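You operate a simulated robot arm through the tools that you are given. There is no shell and no other tool.

You are at the controls of a simulated robot arm. One attempt, no reset.

## Task
Take the grey pipe out of the conduit run.
Fine: orange coupling back, both clips open, pipe on the bench top.
Where things are to end (x, y in the base frame): grey conduit pipe within 0.06 m of [0.53, 0.71].

The check looks at the end state, three seconds after you hand in, the way a careful person would. Anything else that was tipped, shoved, dropped, spilled or broken makes it a failure.

## Robot
A 6-joint arm with a fingered hand, fixed in place. Base frame: the origin is on the floor under the middle of its stand, x ahead of it, y to its left, z up; the work surface is at about z = 0.9. Units: m, rad, N and s.
With the tool pointing down near the work surface it reaches from about 0.36 to 0.9 m from the base axis. Its first joint turns from -2.897 to 2.897 rad. Payload 5 kg.
The tool frame sits at the grasp point between the pads (the TCP): z along the fingers, y along the line on which they close. The tips reach 0.036 m beyond it. The gripper opens to 0.12 m; its body begins 0.042 m behind the TCP. The gripper is a hand of 4 fingers: y runs from the thumb to the fingers, the wrist lies at [-0.019, -0.123, -0.211] in the tool frame, and closing takes about 1.5 s.
Orientation is that of the tool frame in the base frame, as a unit quaternion [x, y, z, w]. With the fingers straight down and the wrist toward the robot, the tool's x, y and z point along [0, 1, 0], [1, 0, 0] and [0, 0, -1] of the base frame.

## Interface
- The arm moves only by the tool jog_arm. Its argument "increments" is a list of rows, each an object of numbers (a shift or turn left out is 0, a gripper value left out holds the last): "x", "y", "z": the shift along the tool's x, y, z in m; "wx", "wy", "wz": the turn, a rotation vector about the tool's x, y, z in rad. In form: [{"x": .., "y": .., "z": .., "wx": .., "wy": .., "wz": ..}, ...]. A call has 1 to 20 rows; each row shifts and turns the commanded pose from where the row before left it, along the tool's axes as they then stand. "hand" is the opening, from 0 (shut) to 1 (fully open), set as the call begins (left out, the last holds). A row lasts 0.2 s, in which the tool goes at most 0.05 m and 0.15 rad; a call with a longer step from one row to the next is refused whole, and so is a gripper value outside its range. A pose out of reach is approached as far as the arm can. The call stops where the force on the tool passes 40 N (or 10 N more than at its start, if that is more) or the arm is blocked; 0.2 s more then pass. The fingers move at their own pace (about 0.045 m/s each) and stop on an object; they squeeze with about 29 N. The grip force told is the motor's: it shows also when the fingers shut on nothing. Time passes only in rows, and 0.2 s behind the last, so rows that do not move let the fingers close. It gives the time, the measured TCP pose, the force on the tool (base axes), the opening and the grip force at its end, in the units of the frame above (readings bear some noise), with the torque about the TCP (base axes, N m) and any sound that the robot's microphone picked up, and new pictures: "pictures" is both (left out), scene, wrist or none.
- Cameras (640 x 400 px; columns grow to the right, rows downward): "scene" is fixed at [0.3988, 0.4972, 1.6549]; the picture's right is [0.77, 0.63, 0.00], its down [0.61, -0.74, -0.28] and it looks along [-0.18, 0.21, -0.96] (base axes); focal length 330 px, centre (320, 200). "wrist" rides on the gripper at [0.072, -0.101, -0.142] in the tool frame; the picture's right is [-0.79, 0.29, -0.54], its down [-0.56, -0.70, 0.44] and it looks along [-0.25, 0.65, 0.71] (tool axes); focal length 280 px, centre (320, 200). There is no depth. A picture from a camera that has moved, and an enlarged one, comes with that camera's place and axes in the base frame and with its lens.
- move_column(by): slides the trunk up (or, below 0, down) by that many m; the arm rides with it, the base frame stays. It gives what a move gives, with no picture.
- preshape(shape): the hand has 4 fingers and takes this shape, open, in about a second: jaw (thumb against the fingers, like two jaws); tri (thumb and two fingers); tip (a fingertip pinch); poke (one finger out to press); point (the index stretched); flat (the hand flat); cup (the hand cupped); fist (a fist). The gripper value then closes the fingers along that shape, each until it touches; the sizes above hold for jaw. It gives what a move gives, with no picture.
- zoom(camera, box): a new picture of the part [left, top, right, bottom] of that camera's present view, enlarged. It takes no simulated time.
- finish_job(): hands the job in; it is judged then, once.

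Nothing tells you positions but the pictures and the camera data. Unless the task says otherwise, let go and move clear before handing in.

The tools are called after ">>>" as a command line: name --argument value ..., lists and objects as JSON in quotes. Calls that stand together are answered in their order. jog_arm: Moves the arm, as the interface text tells. Its arguments: {"type":"object","properties":{"increments":{"type":"array","items":{"type":"object","properties":{"x":{"type":"number"},"y":{"type":"number"},"z":{"type":"number"},"wx":{"type":"number"},"wy":{"type":"number"},"wz":{"type":"number"}}}},"hand":{"type":"number"},"pictures":{"type":"string","enum":["both","scene","wrist","none"]}},"required":["increments"]} The other tools are called the same way: move_column (by) moves the trunk up or down; preshape (shape) gives the hand a shape; zoom (camera, box) takes an enlarged picture of a part of a camera's view; finish_job () hands the job in.

At the start:

```text
time_s: 0.0
ee_pos: [0.3727, 0.6103, 1.1881]
tool_rot: [0.707, 0.707, 0.0, -0.001]
force: [0.6, -0.1, 0.4]
ft_torque: [0.0, -0.03, 0.0]
finger_gap: 0.1195
gripper_force: 0.1
shape: jaw
trunk travel left (down, up): [-0.699, 0.141]
```

scene: 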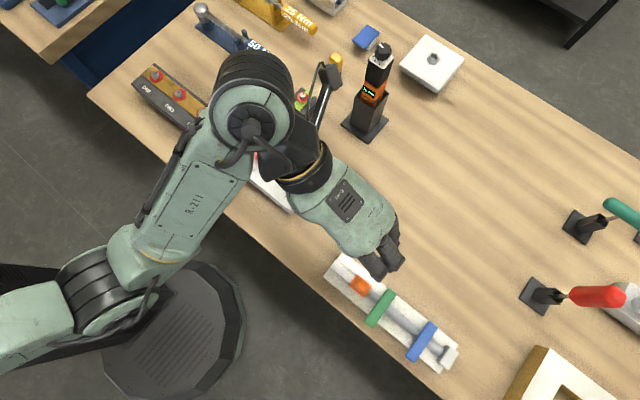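
wrist: 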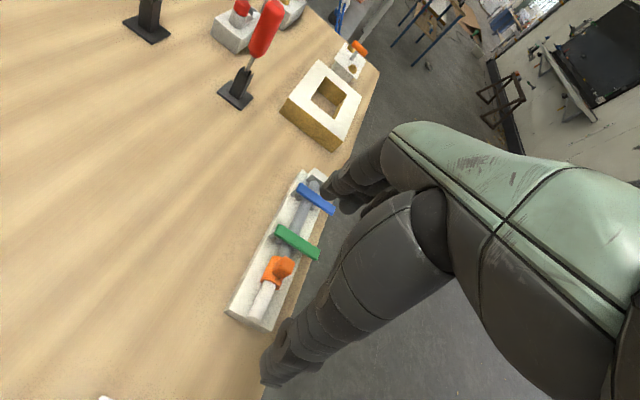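

The conduit run lies on the bench near its front edge: an orange coupling at one end, then a green clip and a blue clip, with a grey pipe between. I'll zoom in on both views before moving.

>>> zoom --camera "scene" --box '[300, 240, 480, 380]'

>>> zoom --camera "wrist" --box '[210, 150, 370, 350]'

```text
2.86 times, centred on (390, 310) of scene
camera zoom: at [0.3988, 0.4972, 1.6549], right [0.77, 0.63, 0.0], down [0.61, -0.74, -0.28], along [-0.18, 0.21, -0.96], focal length 942 px, centre (120, -114)
```

zoom: 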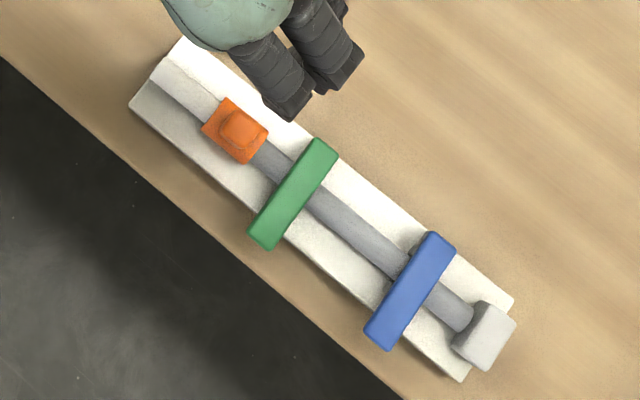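

```text
2.00 times, centred on (290, 250) of wrist
camera zoom: at [0.2722, 0.682, 1.3297], right [0.29, -0.79, 0.54], down [-0.7, -0.56, -0.44], along [0.65, -0.25, -0.71], focal length 561 px, centre (380, 100)
```

zoom: 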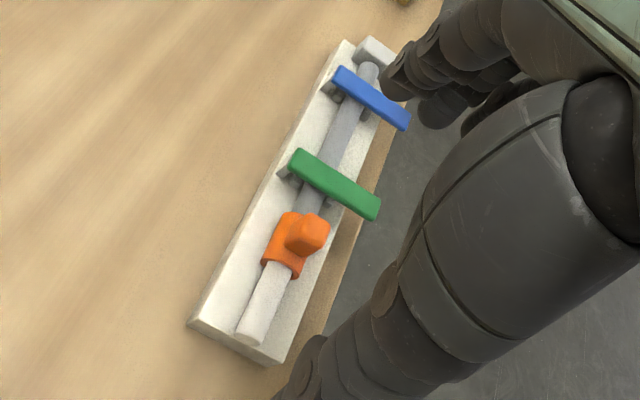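

The conduit runs along base x at about y≈0.563, from x≈0.38 to 0.67. The orange coupling is near x≈0.45, the green clip bar near x≈0.505 and the blue one near x≈0.605, and both bars stick out past the front of the base. I'll bring the wrist camera nearer to see how the clips are hinged.

>>> jog_arm --increments '[{"x": -0.0075, "y": 0.02, "z": 0.03}, {"x": -0.0075, "y": 0.02, "z": 0.03}, {"x": -0.0075, "y": 0.02, "z": 0.03}, {"x": -0.0075, "y": 0.02, "z": 0.03}]'

```text
time_s: 1.0
ee_pos: [0.4549, 0.5793, 1.0671]
tool_rot: [0.707, 0.707, 0.001, -0.001]
force: [0.1, -0.2, 0.2]
ft_torque: [0.01, 0.04, -0.01]
finger_gap: 0.1197
gripper_force: 0.0
shape: jaw
trunk travel left (down, up): [-0.699, 0.141]
camera wrist: at [0.354, 0.6513, 1.2098], right [0.29, -0.79, 0.54], down [-0.7, -0.56, -0.44], along [0.65, -0.25, -0.71], focal length 280 px, centre (320, 200)
```

scene: 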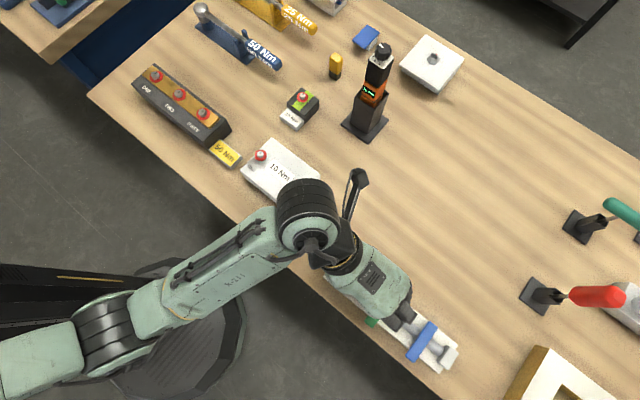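
wrist: 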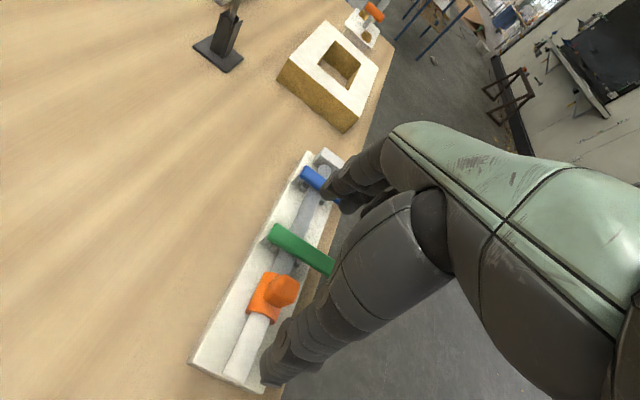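

>>> zoom --camera "wrist" --box '[180, 140, 360, 390]'

>>> zoom --camera "wrist" --box '[230, 210, 340, 320]'

```text
1.60 times, centred on (270, 265) of wrist
camera zoom: at [0.354, 0.6513, 1.2098], right [0.29, -0.79, 0.54], down [-0.7, -0.56, -0.44], along [0.65, -0.25, -0.71], focal length 449 px, centre (400, 96)
```

zoom: 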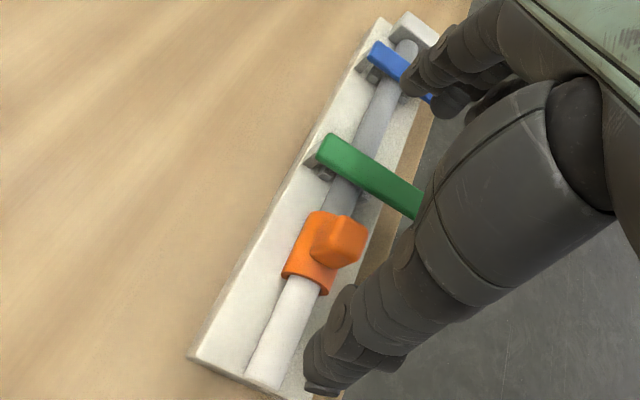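

```text
3.64 times, centred on (285, 265) of wrist
camera zoom: at [0.354, 0.6513, 1.2098], right [0.29, -0.79, 0.54], down [-0.7, -0.56, -0.44], along [0.65, -0.25, -0.71], focal length 1020 px, centre (447, -36)
```

zoom: 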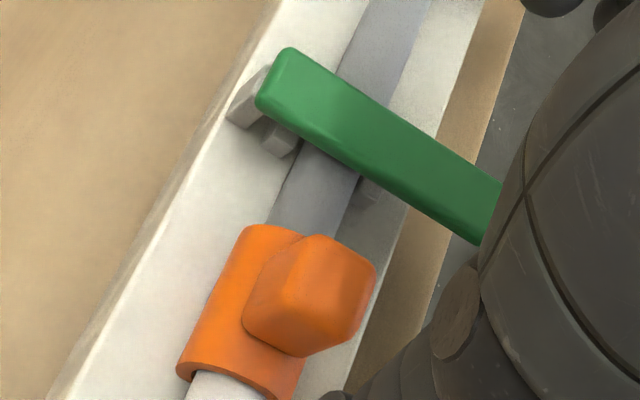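

>>> zoom --camera "scene" --box '[395, 305, 475, 375]'

>>> zoom --camera "wrist" --box '[280, 140, 360, 210]'

```text
5.71 times, centred on (435, 340) of scene
camera zoom: at [0.3988, 0.4972, 1.6549], right [0.77, 0.63, 0.0], down [0.61, -0.74, -0.28], along [-0.18, 0.21, -0.96], focal length 1883 px, centre (-337, -600)
```

zoom: 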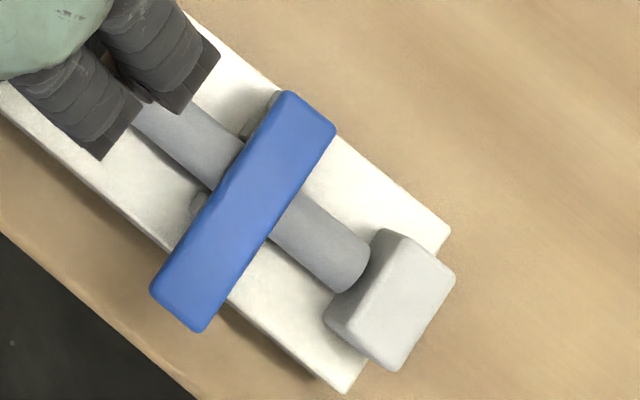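

```text
5.71 times, centred on (320, 175) of wrist
camera zoom: at [0.354, 0.6513, 1.2098], right [0.29, -0.79, 0.54], down [-0.7, -0.56, -0.44], along [0.65, -0.25, -0.71], focal length 1602 px, centre (320, 343)
```

zoom: 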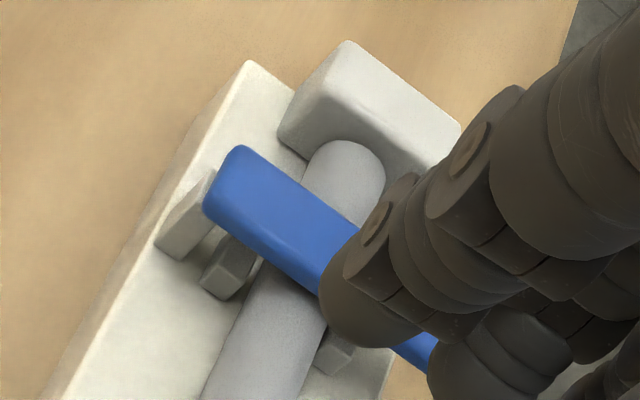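

The clip bars look hinged on the posts at the back (+y) end, with the free end overhanging the front. The coupling carries an upright lug at about (0.448, 0.562), which I can pinch and slide toward −x onto the white stub. I'll partly close the hand and centre it above that lug.

>>> jog_arm --increments '[{"x": -0.0085, "y": -0.004}, {"x": -0.0085, "y": -0.004}, {"z": 0.01}, {"z": 0.01}, {}]' --hand 0.45

```text
time_s: 2.2
ee_pos: [0.446, 0.563, 1.0485]
tool_rot: [0.707, 0.707, 0.001, 0.0]
force: [0.3, 0.0, -0.6]
ft_torque: [0.03, -0.02, 0.03]
finger_gap: 0.0543
gripper_force: 0.0
shape: jaw
trunk travel left (down, up): [-0.699, 0.141]
camera wrist: at [0.3454, 0.6346, 1.1899], right [0.29, -0.79, 0.54], down [-0.7, -0.56, -0.44], along [0.65, -0.25, -0.71], focal length 280 px, centre (320, 200)
```

scene: 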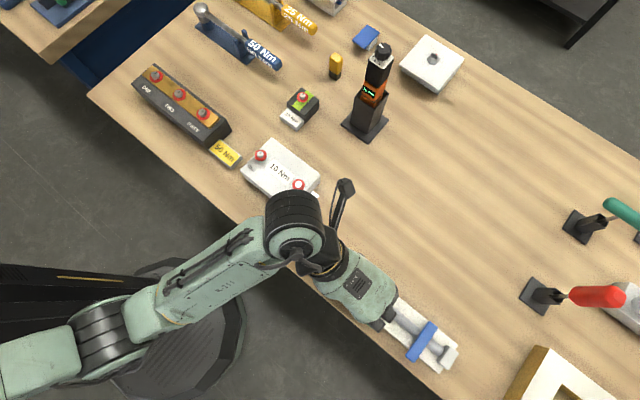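
wrist: 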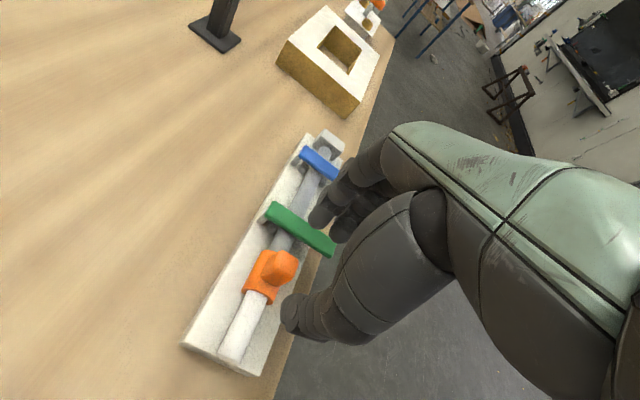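

The hand is now roughly above the coupling's lug, which I place near (0.451, 0.567). I'll shift a few mm, lower in small steps and check the picture.

>>> jog_arm --increments '[{"x": 0.003, "y": 0.004, "z": 0.01}, {"z": 0.012}, {"z": 0.012}]' --hand 0.45

>>> zoom --camera "wrist" --box '[180, 130, 400, 390]'

```text
time_s: 3.0
ee_pos: [0.4503, 0.5651, 1.0123]
tool_rot: [0.706, 0.708, 0.0, 0.0]
force: [0.1, -0.2, 0.3]
ft_torque: [-0.02, -0.01, -0.02]
finger_gap: 0.0547
gripper_force: 0.1
shape: jaw
trunk travel left (down, up): [-0.699, 0.141]
camera wrist: at [0.3487, 0.637, 1.1549], right [0.29, -0.79, 0.54], down [-0.7, -0.56, -0.44], along [0.65, -0.25, -0.71], focal length 280 px, centre (320, 200)
```

scene: 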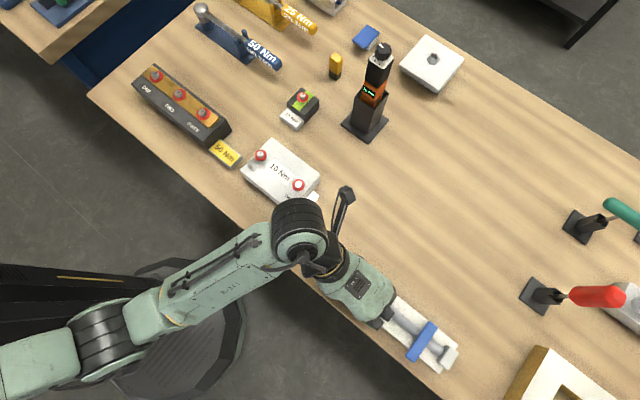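
wrist: 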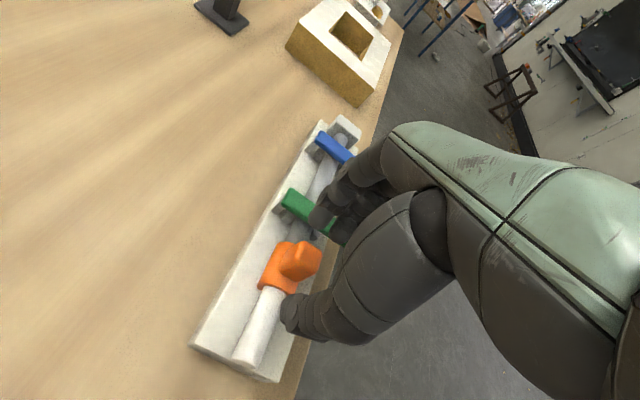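

```text
1.54 times, centred on (290, 260) of wrist
camera zoom: at [0.3487, 0.637, 1.1549], right [0.29, -0.79, 0.54], down [-0.7, -0.56, -0.44], along [0.65, -0.25, -0.71], focal length 431 px, centre (366, 108)
```

zoom: 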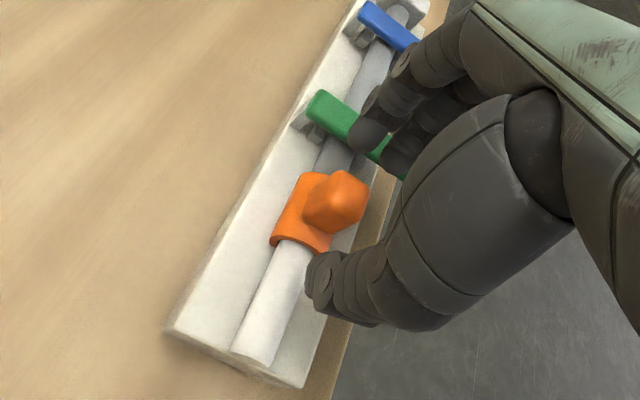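

The lug sits between the thumb and the fingers. I'll go down a little more and close gently on it.

>>> jog_arm --increments '[{"z": 0.006}, {}, {}, {}, {}, {}]' --hand 0.1

>>> zoom --camera "wrist" --box '[180, 130, 400, 390]'

```text
time_s: 4.4
ee_pos: [0.4498, 0.5659, 1.007]
tool_rot: [0.707, 0.707, 0.0, 0.0]
force: [-0.5, -2.6, -2.5]
ft_torque: [-0.04, -0.08, -0.1]
finger_gap: 0.0148
gripper_force: 29.0
shape: jaw
trunk travel left (down, up): [-0.699, 0.141]
camera wrist: at [0.349, 0.6376, 1.149], right [0.29, -0.79, 0.54], down [-0.7, -0.56, -0.44], along [0.65, -0.25, -0.71], focal length 280 px, centre (320, 200)
```

scene: 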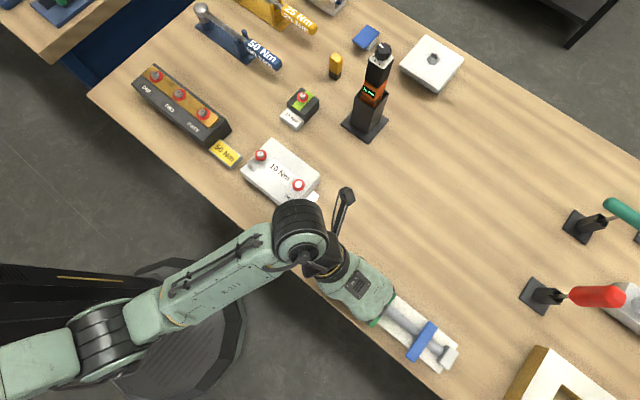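
wrist: 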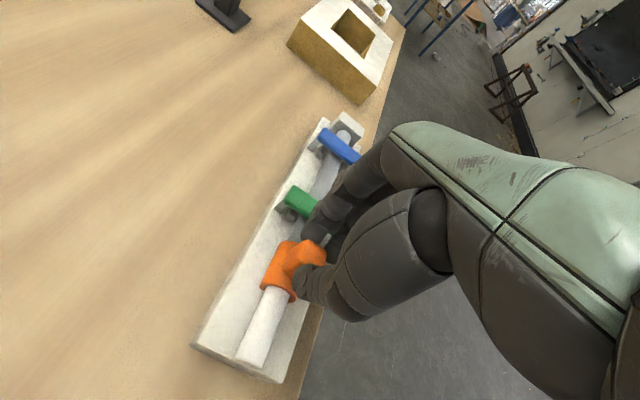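

```text
1.54 times, centred on (290, 260) of wrist
camera zoom: at [0.349, 0.6376, 1.149], right [0.29, -0.79, 0.54], down [-0.7, -0.56, -0.44], along [0.65, -0.25, -0.71], focal length 431 px, centre (366, 108)
```

zoom: 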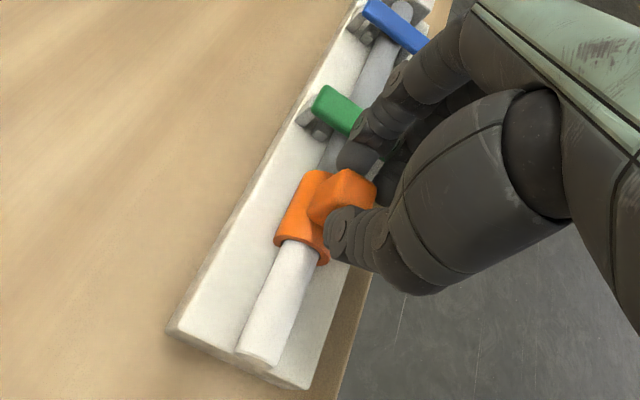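

The lug is pinched. I'll slide the coupling toward −x along the stub in small steps.

>>> jog_arm --increments '[{"y": -0.005}, {"y": -0.005}, {"y": -0.005}, {"y": -0.005}, {"y": -0.005}, {"y": -0.005}, {"y": -0.005}, {"y": -0.005}]' --hand 0.1

>>> zoom --camera "wrist" --box '[180, 130, 400, 390]'

```text
time_s: 6.2
ee_pos: [0.4094, 0.567, 1.0064]
tool_rot: [0.707, 0.707, 0.0, 0.0]
force: [3.1, -6.7, -8.0]
ft_torque: [-0.19, -0.18, -0.17]
finger_gap: 0.0145
gripper_force: 28.6
shape: jaw
trunk travel left (down, up): [-0.699, 0.141]
camera wrist: at [0.3088, 0.6379, 1.1493], right [0.29, -0.79, 0.54], down [-0.7, -0.56, -0.44], along [0.65, -0.25, -0.71], focal length 280 px, centre (320, 200)
```

scene: 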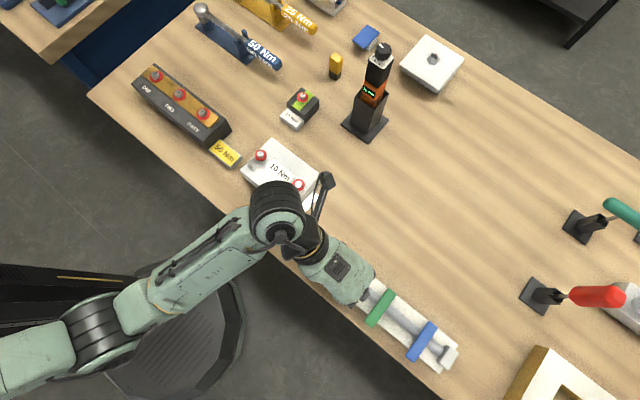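
wrist: 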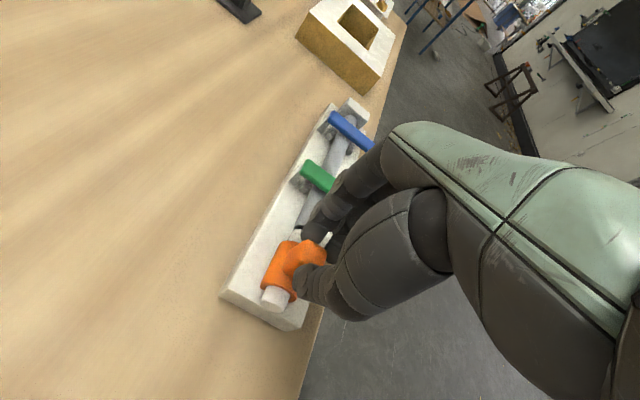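

```text
1.54 times, centred on (290, 260) of wrist
camera zoom: at [0.3088, 0.6379, 1.1493], right [0.29, -0.79, 0.54], down [-0.7, -0.56, -0.44], along [0.65, -0.25, -0.71], focal length 431 px, centre (366, 108)
```

zoom: 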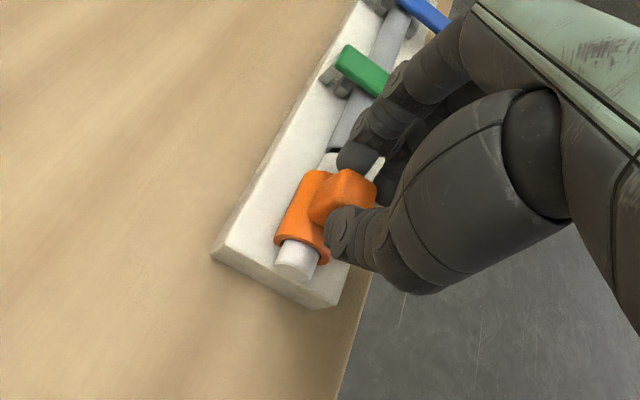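

>>> zoom --camera "wrist" --box '[250, 170, 340, 310]'

>>> zoom --camera "scene" --box '[330, 250, 480, 380]'

```text
2.86 times, centred on (295, 240) of wrist
camera zoom: at [0.3088, 0.6379, 1.1493], right [0.29, -0.79, 0.54], down [-0.7, -0.56, -0.44], along [0.65, -0.25, -0.71], focal length 801 px, centre (391, 86)
```

zoom: 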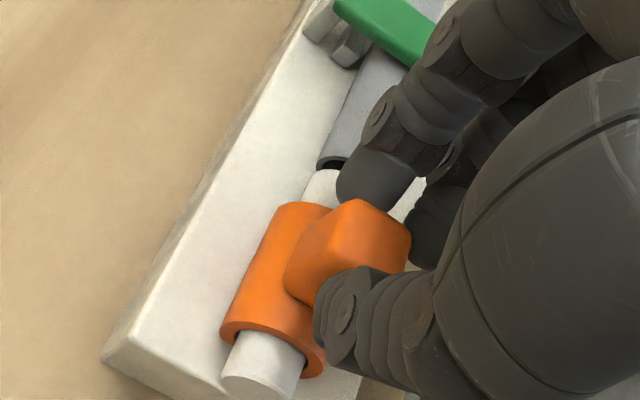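

```text
3.08 times, centred on (405, 315) of scene
camera zoom: at [0.3988, 0.4972, 1.6549], right [0.77, 0.63, 0.0], down [0.61, -0.74, -0.28], along [-0.18, 0.21, -0.96], focal length 1014 px, centre (58, -154)
```

zoom: 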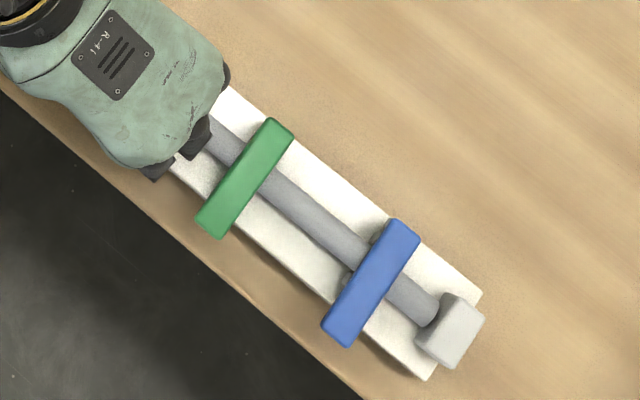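

The coupling has slid about 40 mm and is clear of the pipe's open end, which I can now see. I'll nudge it a few mm further, let go and lift away.

>>> jog_arm --increments '[{"y": -0.003}, {"y": -0.003}, {}]' --hand 0.1 --pictures "none"

>>> jog_arm --increments '[{}, {}, {}, {}]' --hand 0.45 --pictures "none"

>>> jog_arm --increments '[{"z": -0.02}, {"z": -0.03}, {"z": -0.03}, {"z": -0.03}]' --hand 0.45

>>> zoom --camera "wrist" --box '[200, 130, 400, 330]'

```text
time_s: 7.0
ee_pos: [0.4036, 0.5659, 1.0083]
tool_rot: [0.708, 0.707, 0.0, 0.0]
force: [2.4, -6.7, -9.2]
ft_torque: [-0.18, -0.1, -0.18]
finger_gap: 0.0146
gripper_force: 29.3
shape: jaw
trunk travel left (down, up): [-0.699, 0.141]
```

```text
time_s: 8.0
ee_pos: [0.4032, 0.5662, 1.0084]
tool_rot: [0.707, 0.707, 0.001, 0.001]
force: [0.2, 1.3, 0.0]
ft_torque: [0.04, -0.02, -0.04]
finger_gap: 0.0534
gripper_force: 0.1
shape: jaw
trunk travel left (down, up): [-0.699, 0.141]
```

```text
time_s: 9.0
ee_pos: [0.4031, 0.5661, 1.1166]
tool_rot: [0.707, 0.707, 0.002, 0.001]
force: [-0.4, -0.5, 0.1]
ft_torque: [0.02, -0.02, -0.01]
finger_gap: 0.0536
gripper_force: 0.0
shape: jaw
trunk travel left (down, up): [-0.699, 0.141]
camera wrist: at [0.3011, 0.6378, 1.2593], right [0.29, -0.79, 0.54], down [-0.7, -0.56, -0.44], along [0.65, -0.25, -0.71], focal length 280 px, centre (320, 200)
```

scene: 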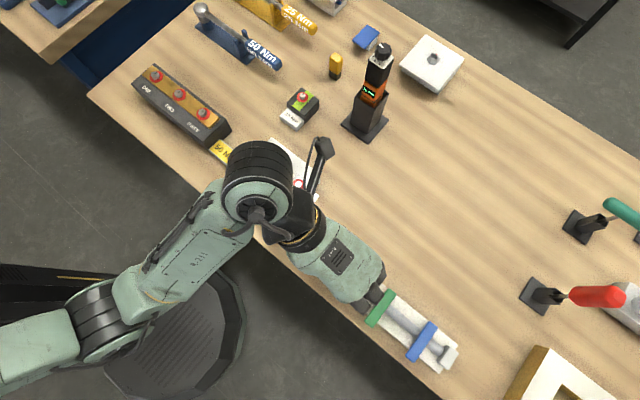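
wrist: 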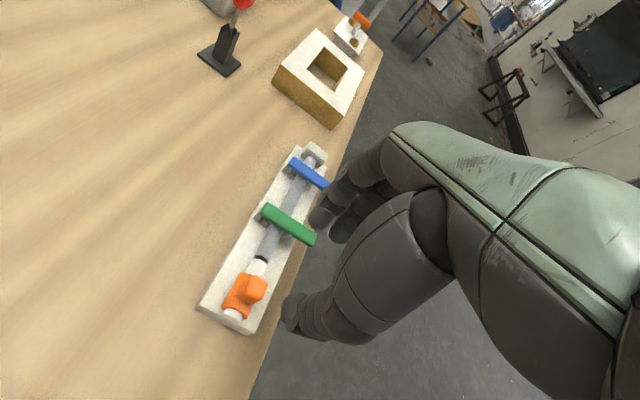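

```text
2.00 times, centred on (300, 230) of wrist
camera zoom: at [0.3011, 0.6378, 1.2593], right [0.29, -0.79, 0.54], down [-0.7, -0.56, -0.44], along [0.65, -0.25, -0.71], focal length 561 px, centre (360, 140)
```

zoom: 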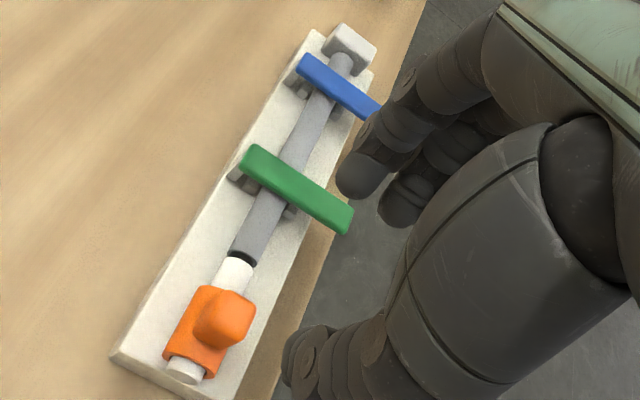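

The coupling is fully back on the stub. The pipe now shows from x≈0.45 to 0.63. Next is the green clip: I'll bring the hand over its free front end, near (0.505, 0.527), with the fingers closing along x.

>>> jog_arm --increments '[{"x": -0.0103, "y": 0.0255, "z": 0.01}, {"x": -0.0103, "y": 0.0255, "z": 0.018}, {"x": -0.0103, "y": 0.0255, "z": 0.018}, {"x": -0.0103, "y": 0.0255, "z": 0.018}]' --hand 0.45

>>> zoom --camera "wrist" --box '[200, 130, 400, 330]'

>>> zoom --camera "scene" --box '[330, 250, 480, 380]'

```text
time_s: 10.0
ee_pos: [0.506, 0.5241, 1.0523]
tool_rot: [0.707, 0.707, 0.001, -0.001]
force: [0.4, -0.8, 0.8]
ft_torque: [0.03, -0.02, 0.02]
finger_gap: 0.0537
gripper_force: 0.0
shape: jaw
trunk travel left (down, up): [-0.699, 0.141]
camera wrist: at [0.4036, 0.5961, 1.1948], right [0.29, -0.79, 0.54], down [-0.7, -0.56, -0.44], along [0.65, -0.25, -0.71], focal length 280 px, centre (320, 200)
```

scene: 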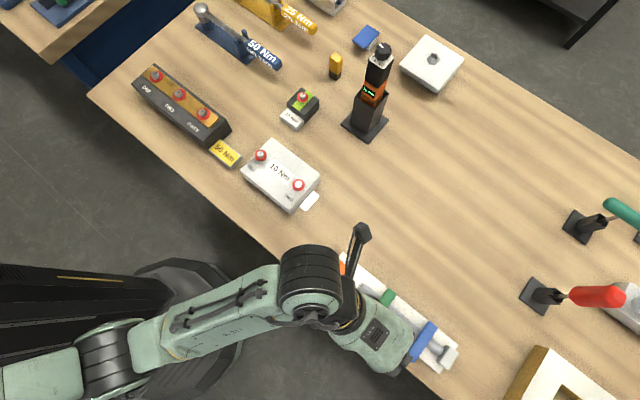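
wrist: 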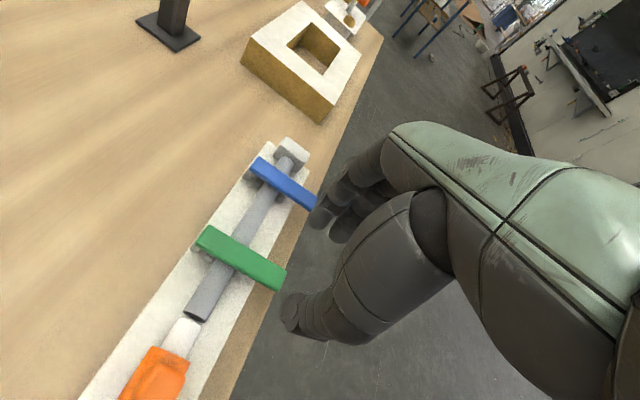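

```text
2.00 times, centred on (300, 230) of wrist
camera zoom: at [0.4036, 0.5961, 1.1948], right [0.29, -0.79, 0.54], down [-0.7, -0.56, -0.44], along [0.65, -0.25, -0.71], focal length 561 px, centre (360, 140)
```

zoom: 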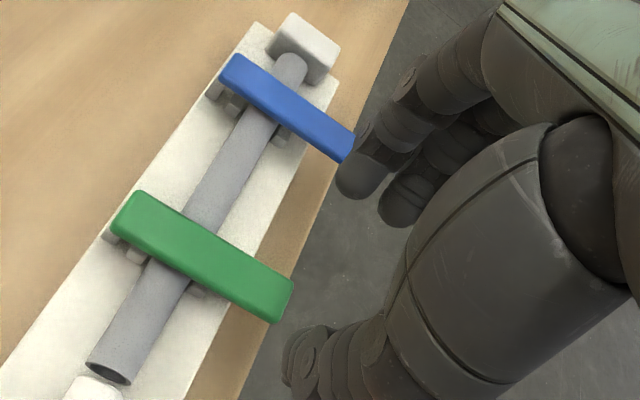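

```text
3.08 times, centred on (405, 315) of scene
camera zoom: at [0.3988, 0.4972, 1.6549], right [0.77, 0.63, 0.0], down [0.61, -0.74, -0.28], along [-0.18, 0.21, -0.96], focal length 1014 px, centre (58, -154)
```

zoom: 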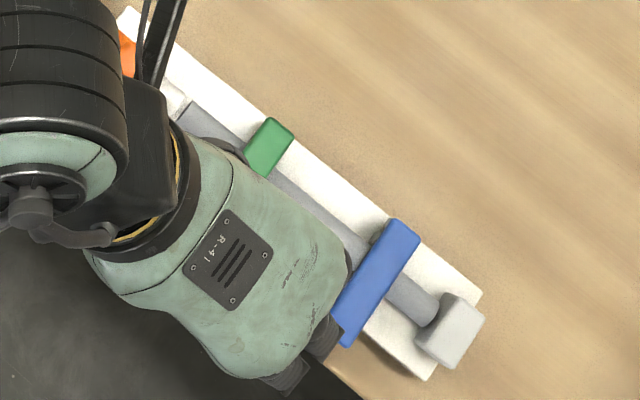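

The green bar runs from about (0.5075, 0.52) to (0.507, 0.596) with its top near z≈0.96. I'll descend with the thumb and fingers straddling the overhanging end.

>>> jog_arm --increments '[{"y": 0.0015, "z": 0.014}, {"z": 0.014}, {"z": 0.014}, {"z": 0.012}, {"z": 0.008}]' --hand 0.45

>>> zoom --camera "wrist" --box '[200, 130, 400, 330]'

```text
time_s: 11.2
ee_pos: [0.5074, 0.5271, 0.9917]
tool_rot: [0.707, 0.707, 0.002, 0.0]
force: [-0.5, -0.2, 0.5]
ft_torque: [0.02, -0.03, 0.02]
finger_gap: 0.0536
gripper_force: 0.0
shape: jaw
trunk travel left (down, up): [-0.699, 0.141]
camera wrist: at [0.4064, 0.5979, 1.1339], right [0.29, -0.79, 0.54], down [-0.7, -0.56, -0.44], along [0.65, -0.25, -0.71], focal length 280 px, centre (320, 200)
```

scene: 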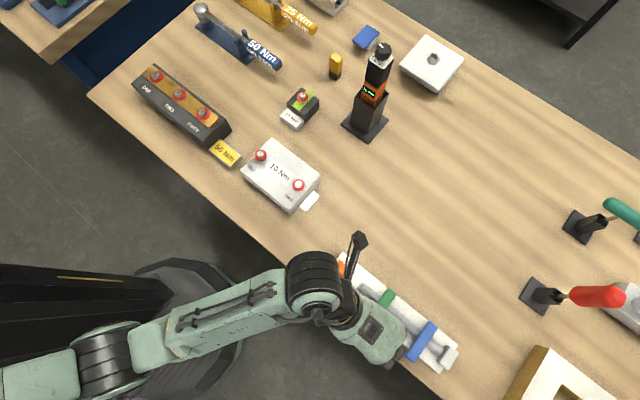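
wrist: 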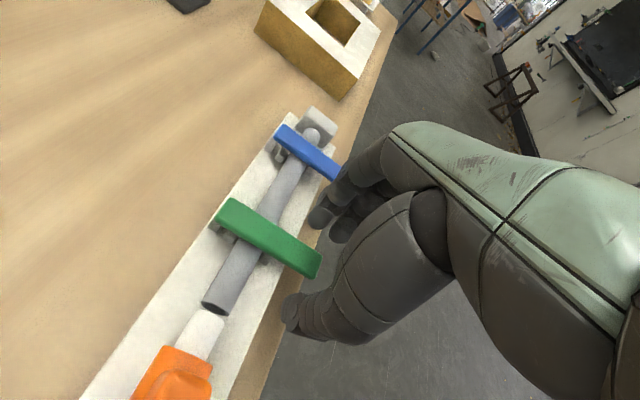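

```text
2.00 times, centred on (300, 230) of wrist
camera zoom: at [0.4064, 0.5979, 1.1339], right [0.29, -0.79, 0.54], down [-0.7, -0.56, -0.44], along [0.65, -0.25, -0.71], focal length 561 px, centre (360, 140)
```

zoom: 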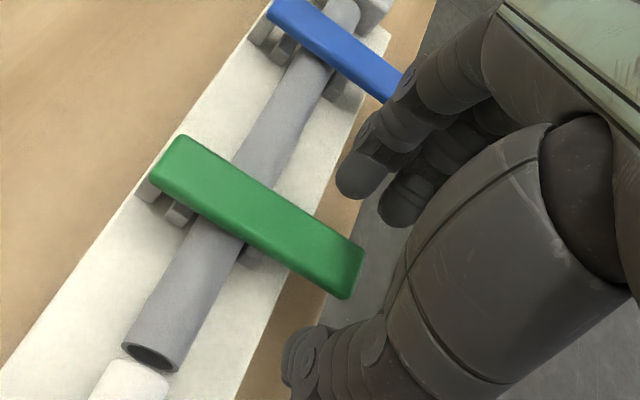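

>>> jog_arm --increments '[{"z": 0.007}, {"z": 0.007}]' --hand 0.45 --pictures "none"

>>> zoom --camera "wrist" --box '[200, 130, 400, 330]'

```text
time_s: 11.8
ee_pos: [0.5079, 0.5263, 0.9758]
tool_rot: [0.708, 0.707, 0.001, 0.001]
force: [0.4, 0.2, 0.1]
ft_torque: [-0.02, -0.04, 0.02]
finger_gap: 0.0535
gripper_force: 0.1
shape: jaw
trunk travel left (down, up): [-0.699, 0.141]
```

```text
2.00 times, centred on (300, 230) of wrist
camera zoom: at [0.4066, 0.5972, 1.1197], right [0.29, -0.79, 0.54], down [-0.7, -0.56, -0.44], along [0.65, -0.25, -0.71], focal length 561 px, centre (360, 140)
```

zoom: 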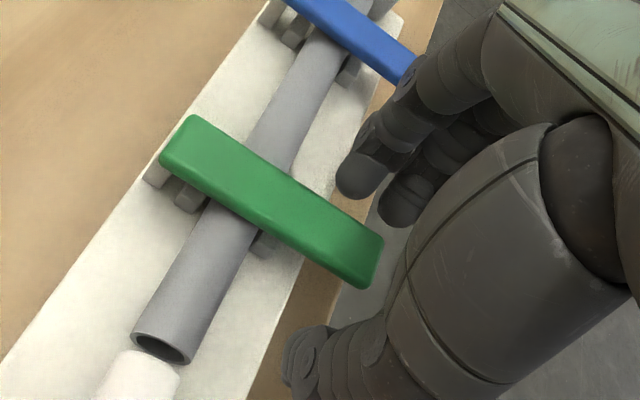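

No contact so far. Closing on the bar now.

>>> jog_arm --increments '[{}, {}, {}, {}, {}]' --hand 0.1

>>> zoom --camera "wrist" --box '[200, 130, 400, 330]'

```text
time_s: 13.0
ee_pos: [0.5062, 0.525, 0.9777]
tool_rot: [0.707, 0.707, 0.0, 0.0]
force: [-3.8, -3.7, 0.2]
ft_torque: [-0.09, 0.16, -0.15]
finger_gap: 0.015
gripper_force: 29.2
shape: jaw
trunk travel left (down, up): [-0.699, 0.141]
camera wrist: at [0.4059, 0.5967, 1.1199], right [0.29, -0.79, 0.54], down [-0.7, -0.56, -0.44], along [0.65, -0.25, -0.71], focal length 280 px, centre (320, 200)
```

scene: 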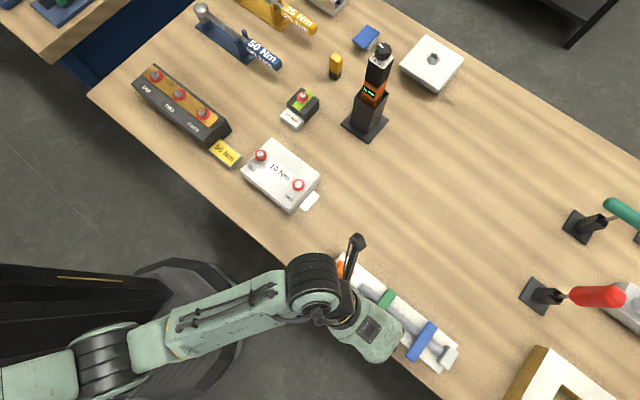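
wrist: 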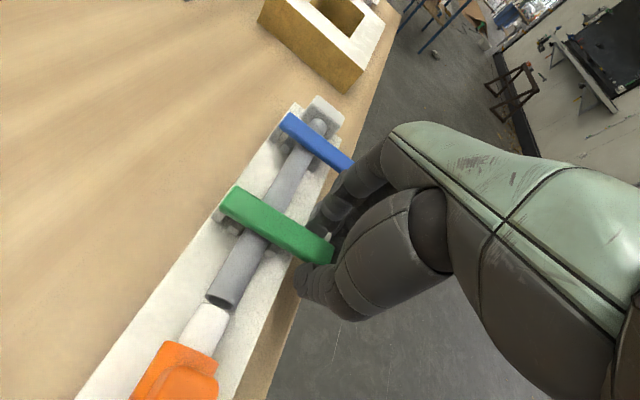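

```text
2.00 times, centred on (300, 230) of wrist
camera zoom: at [0.4059, 0.5967, 1.1199], right [0.29, -0.79, 0.54], down [-0.7, -0.56, -0.44], along [0.65, -0.25, -0.71], focal length 561 px, centre (360, 140)
```

zoom: 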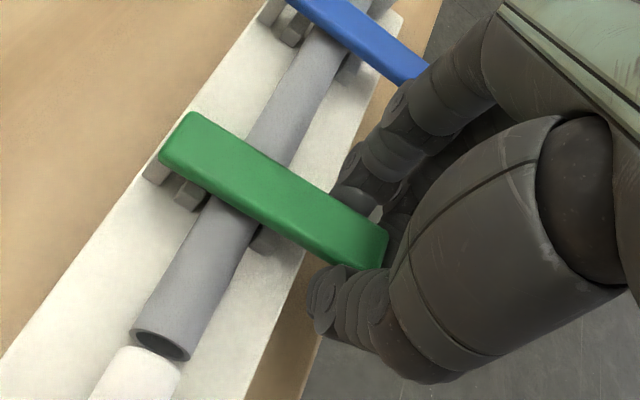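

The bar is held. I'll lift it along an arc about the rear hinge, starting with a small angle.

>>> jog_arm --increments '[{"x": 0.0003, "z": -0.0055}, {"x": 0.0008, "z": -0.0055}, {"x": 0.0012, "z": -0.0055}, {"x": 0.0016, "z": -0.0053}]' --hand 0.1

>>> zoom --camera "wrist" --box '[200, 130, 400, 330]'

```text
time_s: 14.0
ee_pos: [0.5056, 0.5283, 1.0002]
tool_rot: [0.707, 0.707, 0.0, 0.001]
force: [-4.9, -1.3, -0.3]
ft_torque: [-0.1, 0.11, -0.16]
finger_gap: 0.0149
gripper_force: 29.0
shape: jaw
trunk travel left (down, up): [-0.699, 0.141]
camera wrist: at [0.4052, 0.6006, 1.1424], right [0.29, -0.79, 0.54], down [-0.7, -0.56, -0.44], along [0.65, -0.25, -0.71], focal length 280 px, centre (320, 200)
```

scene: 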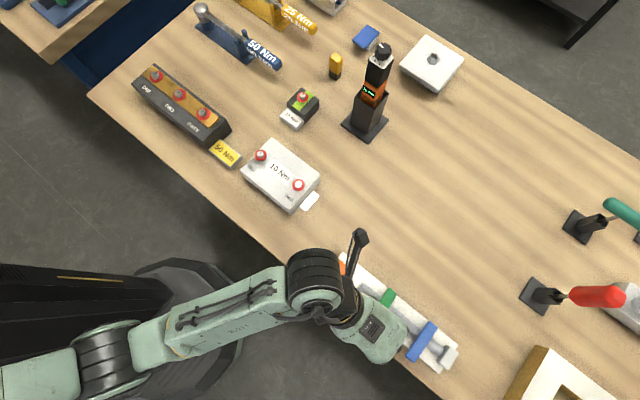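
wrist: 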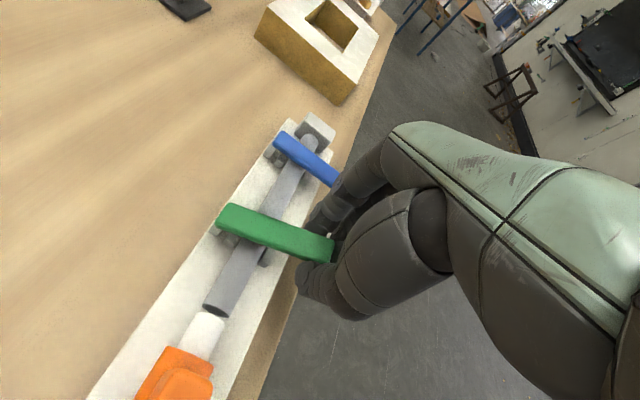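

```text
2.00 times, centred on (300, 230) of wrist
camera zoom: at [0.4052, 0.6006, 1.1424], right [0.29, -0.79, 0.54], down [-0.7, -0.56, -0.44], along [0.65, -0.25, -0.71], focal length 561 px, centre (360, 140)
```

zoom: 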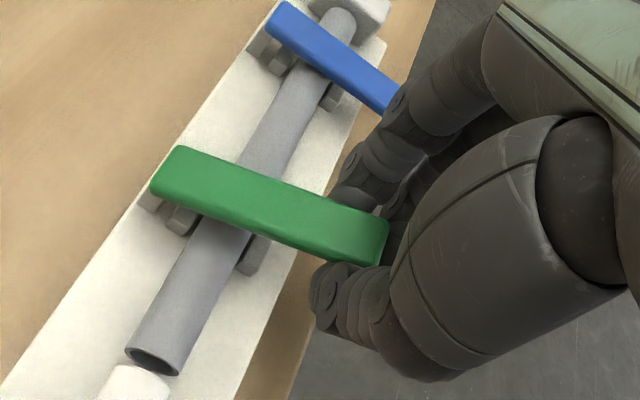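

The clip swings up about its rear hinge with little force. I'll continue the arc to about 60°.

>>> jog_arm --increments '[{"x": 0.0021, "z": -0.0052}, {"x": 0.0026, "z": -0.0049}, {"x": 0.003, "z": -0.0047}, {"x": 0.0034, "z": -0.0044}, {"x": 0.0038, "z": -0.0041}, {"x": 0.0041, "z": -0.0038}, {"x": 0.0044, "z": -0.0034}, {"x": 0.0047, "z": -0.003}]' --hand 0.1

>>> zoom --camera "wrist" --box '[200, 130, 400, 330]'

```text
time_s: 15.8
ee_pos: [0.5056, 0.5564, 1.0338]
tool_rot: [0.707, 0.707, 0.0, 0.0]
force: [-0.9, -0.4, -0.1]
ft_torque: [0.02, -0.01, 0.02]
finger_gap: 0.0128
gripper_force: 29.1
shape: jaw
trunk travel left (down, up): [-0.699, 0.141]
camera wrist: at [0.4051, 0.6287, 1.1751], right [0.29, -0.79, 0.54], down [-0.7, -0.56, -0.44], along [0.65, -0.25, -0.71], focal length 280 px, centre (320, 200)
```

scene: 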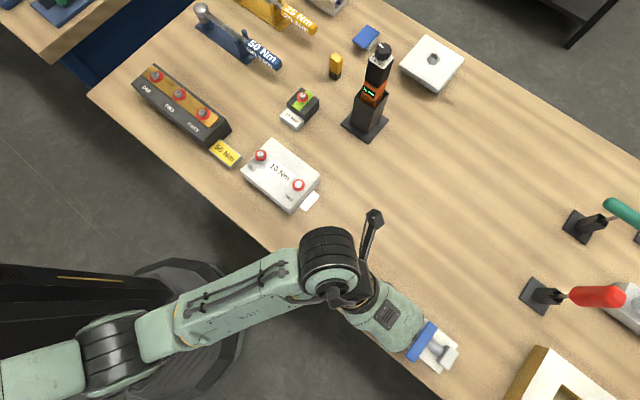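
wrist: 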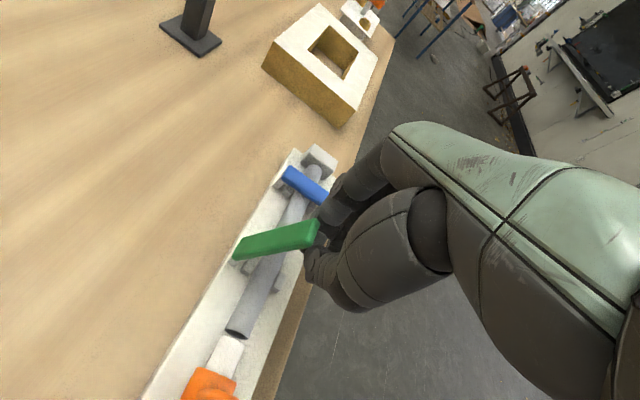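

```text
2.00 times, centred on (300, 230) of wrist
camera zoom: at [0.4051, 0.6287, 1.1751], right [0.29, -0.79, 0.54], down [-0.7, -0.56, -0.44], along [0.65, -0.25, -0.71], focal length 561 px, centre (360, 140)
```

zoom: 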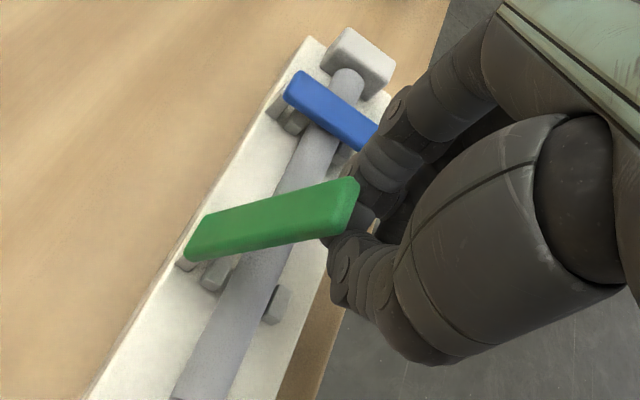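

The fingers have slipped off the end, but the bar stays up at roughly 75°. With the fingers closed I'll push it gently backward (+y) past vertical.

>>> jog_arm --increments '[{"x": 0.005}, {"x": 0.005}, {"x": 0.005}, {"x": 0.005}]' --hand 0.1

>>> zoom --camera "wrist" --box '[200, 130, 400, 330]'

```text
time_s: 16.8
ee_pos: [0.5063, 0.5774, 1.0336]
tool_rot: [0.708, 0.707, 0.001, 0.001]
force: [-0.1, 0.0, 1.0]
ft_torque: [0.03, 0.01, 0.01]
finger_gap: 0.013
gripper_force: 28.7
shape: jaw
trunk travel left (down, up): [-0.699, 0.141]
camera wrist: at [0.4061, 0.649, 1.1759], right [0.29, -0.79, 0.54], down [-0.7, -0.56, -0.44], along [0.65, -0.25, -0.71], focal length 280 px, centre (320, 200)
```

scene: 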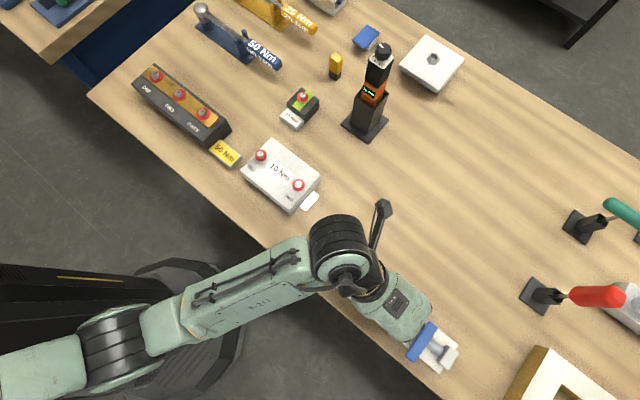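
wrist: 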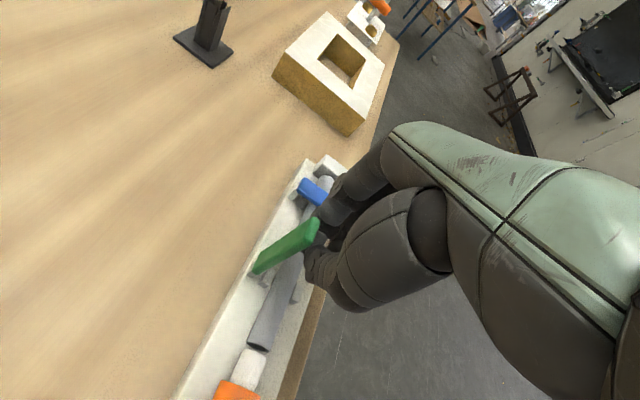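

```text
2.00 times, centred on (300, 230) of wrist
camera zoom: at [0.4061, 0.649, 1.1759], right [0.29, -0.79, 0.54], down [-0.7, -0.56, -0.44], along [0.65, -0.25, -0.71], focal length 561 px, centre (360, 140)
```

zoom: 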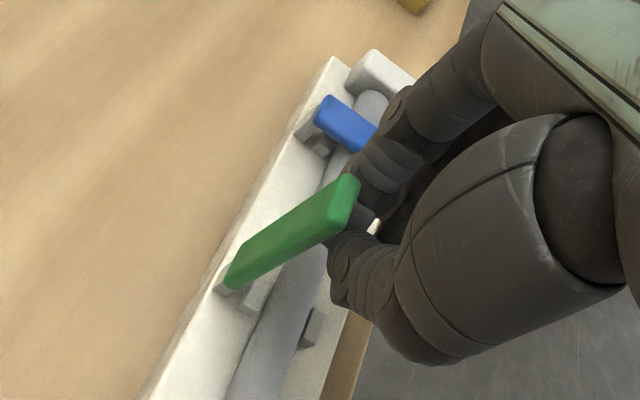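

The bar is about vertical now and moves freely. I'll keep pushing it back.

>>> jog_arm --increments '[{"x": 0.005}, {"x": 0.005}, {"x": 0.005}, {"x": 0.005}, {"x": 0.005}]' --hand 0.1

>>> zoom --camera "wrist" --box '[200, 130, 400, 330]'

```text
time_s: 18.0
ee_pos: [0.5073, 0.5945, 1.0338]
tool_rot: [0.709, 0.705, -0.002, 0.001]
force: [-3.3, -33.8, -0.5]
ft_torque: [-1.08, 0.07, -0.31]
finger_gap: 0.0128
gripper_force: 29.1
shape: jaw
trunk travel left (down, up): [-0.699, 0.141]
camera wrist: at [0.4068, 0.667, 1.1759], right [0.29, -0.79, 0.54], down [-0.7, -0.56, -0.44], along [0.65, -0.26, -0.71], focal length 280 px, centre (320, 200)
```

scene: 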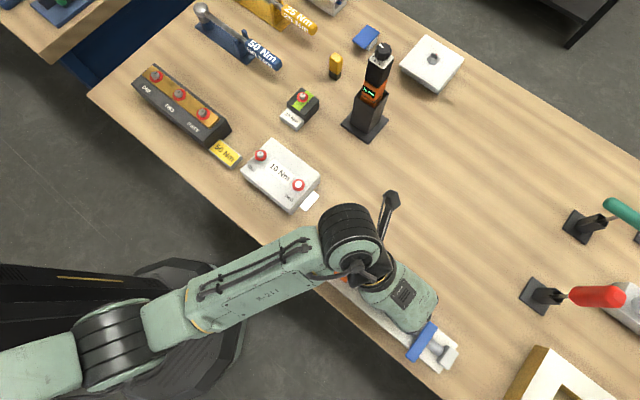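
wrist: 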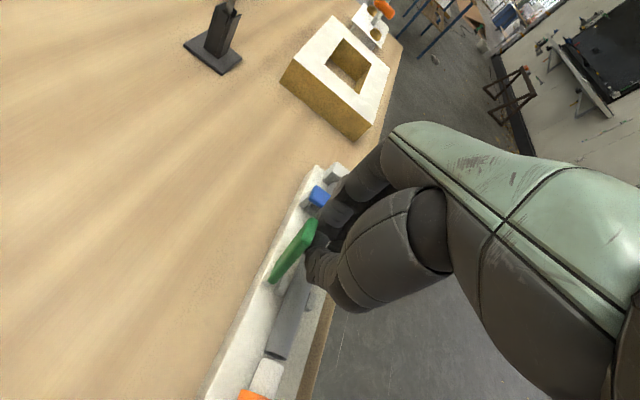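

```text
2.00 times, centred on (300, 230) of wrist
camera zoom: at [0.4068, 0.667, 1.1759], right [0.29, -0.79, 0.54], down [-0.7, -0.56, -0.44], along [0.65, -0.26, -0.71], focal length 561 px, centre (360, 140)
```

zoom: 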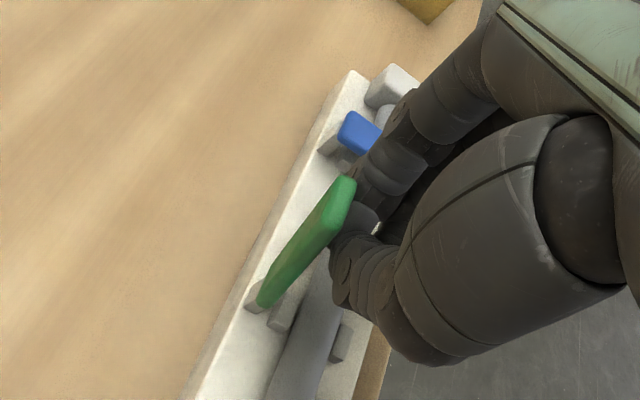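

I've reached the hinge stop, with the bar leaning back about 105–110°. I'll back off and check that it stays open.

>>> jog_arm --increments '[{"x": -0.005}, {"x": -0.01}, {"x": -0.02}, {"z": -0.02}, {"z": -0.03}, {"z": -0.03}]' --hand 0.1

>>> zoom --camera "wrist" --box '[200, 130, 400, 330]'

>>> zoom --camera "scene" --box '[330, 250, 480, 380]'

```text
time_s: 19.4
ee_pos: [0.5068, 0.567, 1.1131]
tool_rot: [0.707, 0.707, 0.001, 0.0]
force: [-0.3, -0.9, 0.0]
ft_torque: [0.0, -0.02, -0.02]
finger_gap: 0.0124
gripper_force: 29.3
shape: jaw
trunk travel left (down, up): [-0.699, 0.141]
camera wrist: at [0.4053, 0.6379, 1.255], right [0.29, -0.79, 0.54], down [-0.7, -0.56, -0.44], along [0.65, -0.25, -0.71], focal length 280 px, centre (320, 200)
```

scene: 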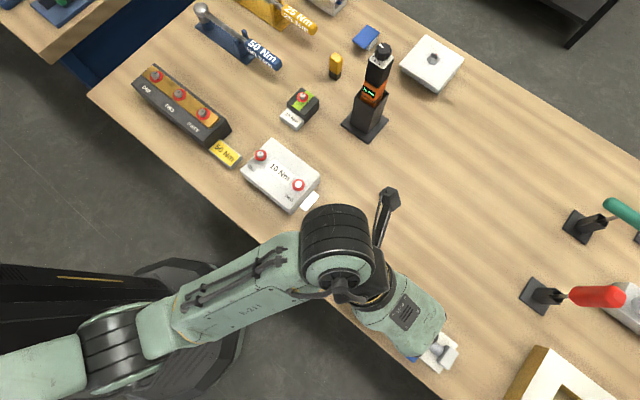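
wrist: 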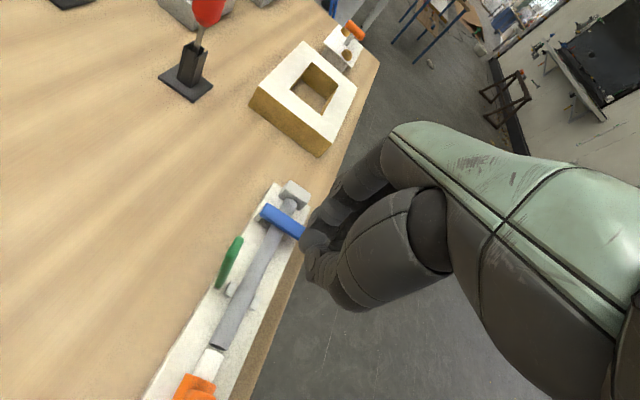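

```text
2.00 times, centred on (300, 230) of wrist
camera zoom: at [0.4053, 0.6379, 1.255], right [0.29, -0.79, 0.54], down [-0.7, -0.56, -0.44], along [0.65, -0.25, -0.71], focal length 561 px, centre (360, 140)
```

zoom: 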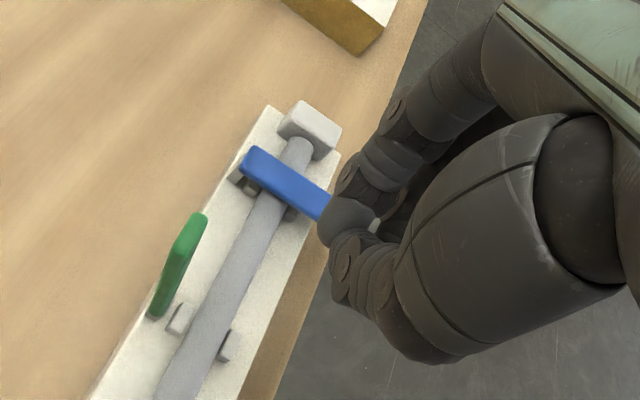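

```text
3.08 times, centred on (405, 315) of scene
camera zoom: at [0.3988, 0.4972, 1.6549], right [0.77, 0.63, 0.0], down [0.61, -0.74, -0.28], along [-0.18, 0.21, -0.96], focal length 1014 px, centre (58, -154)
```

zoom: 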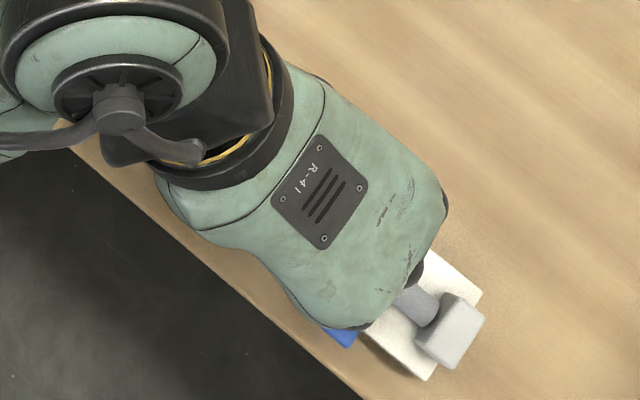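

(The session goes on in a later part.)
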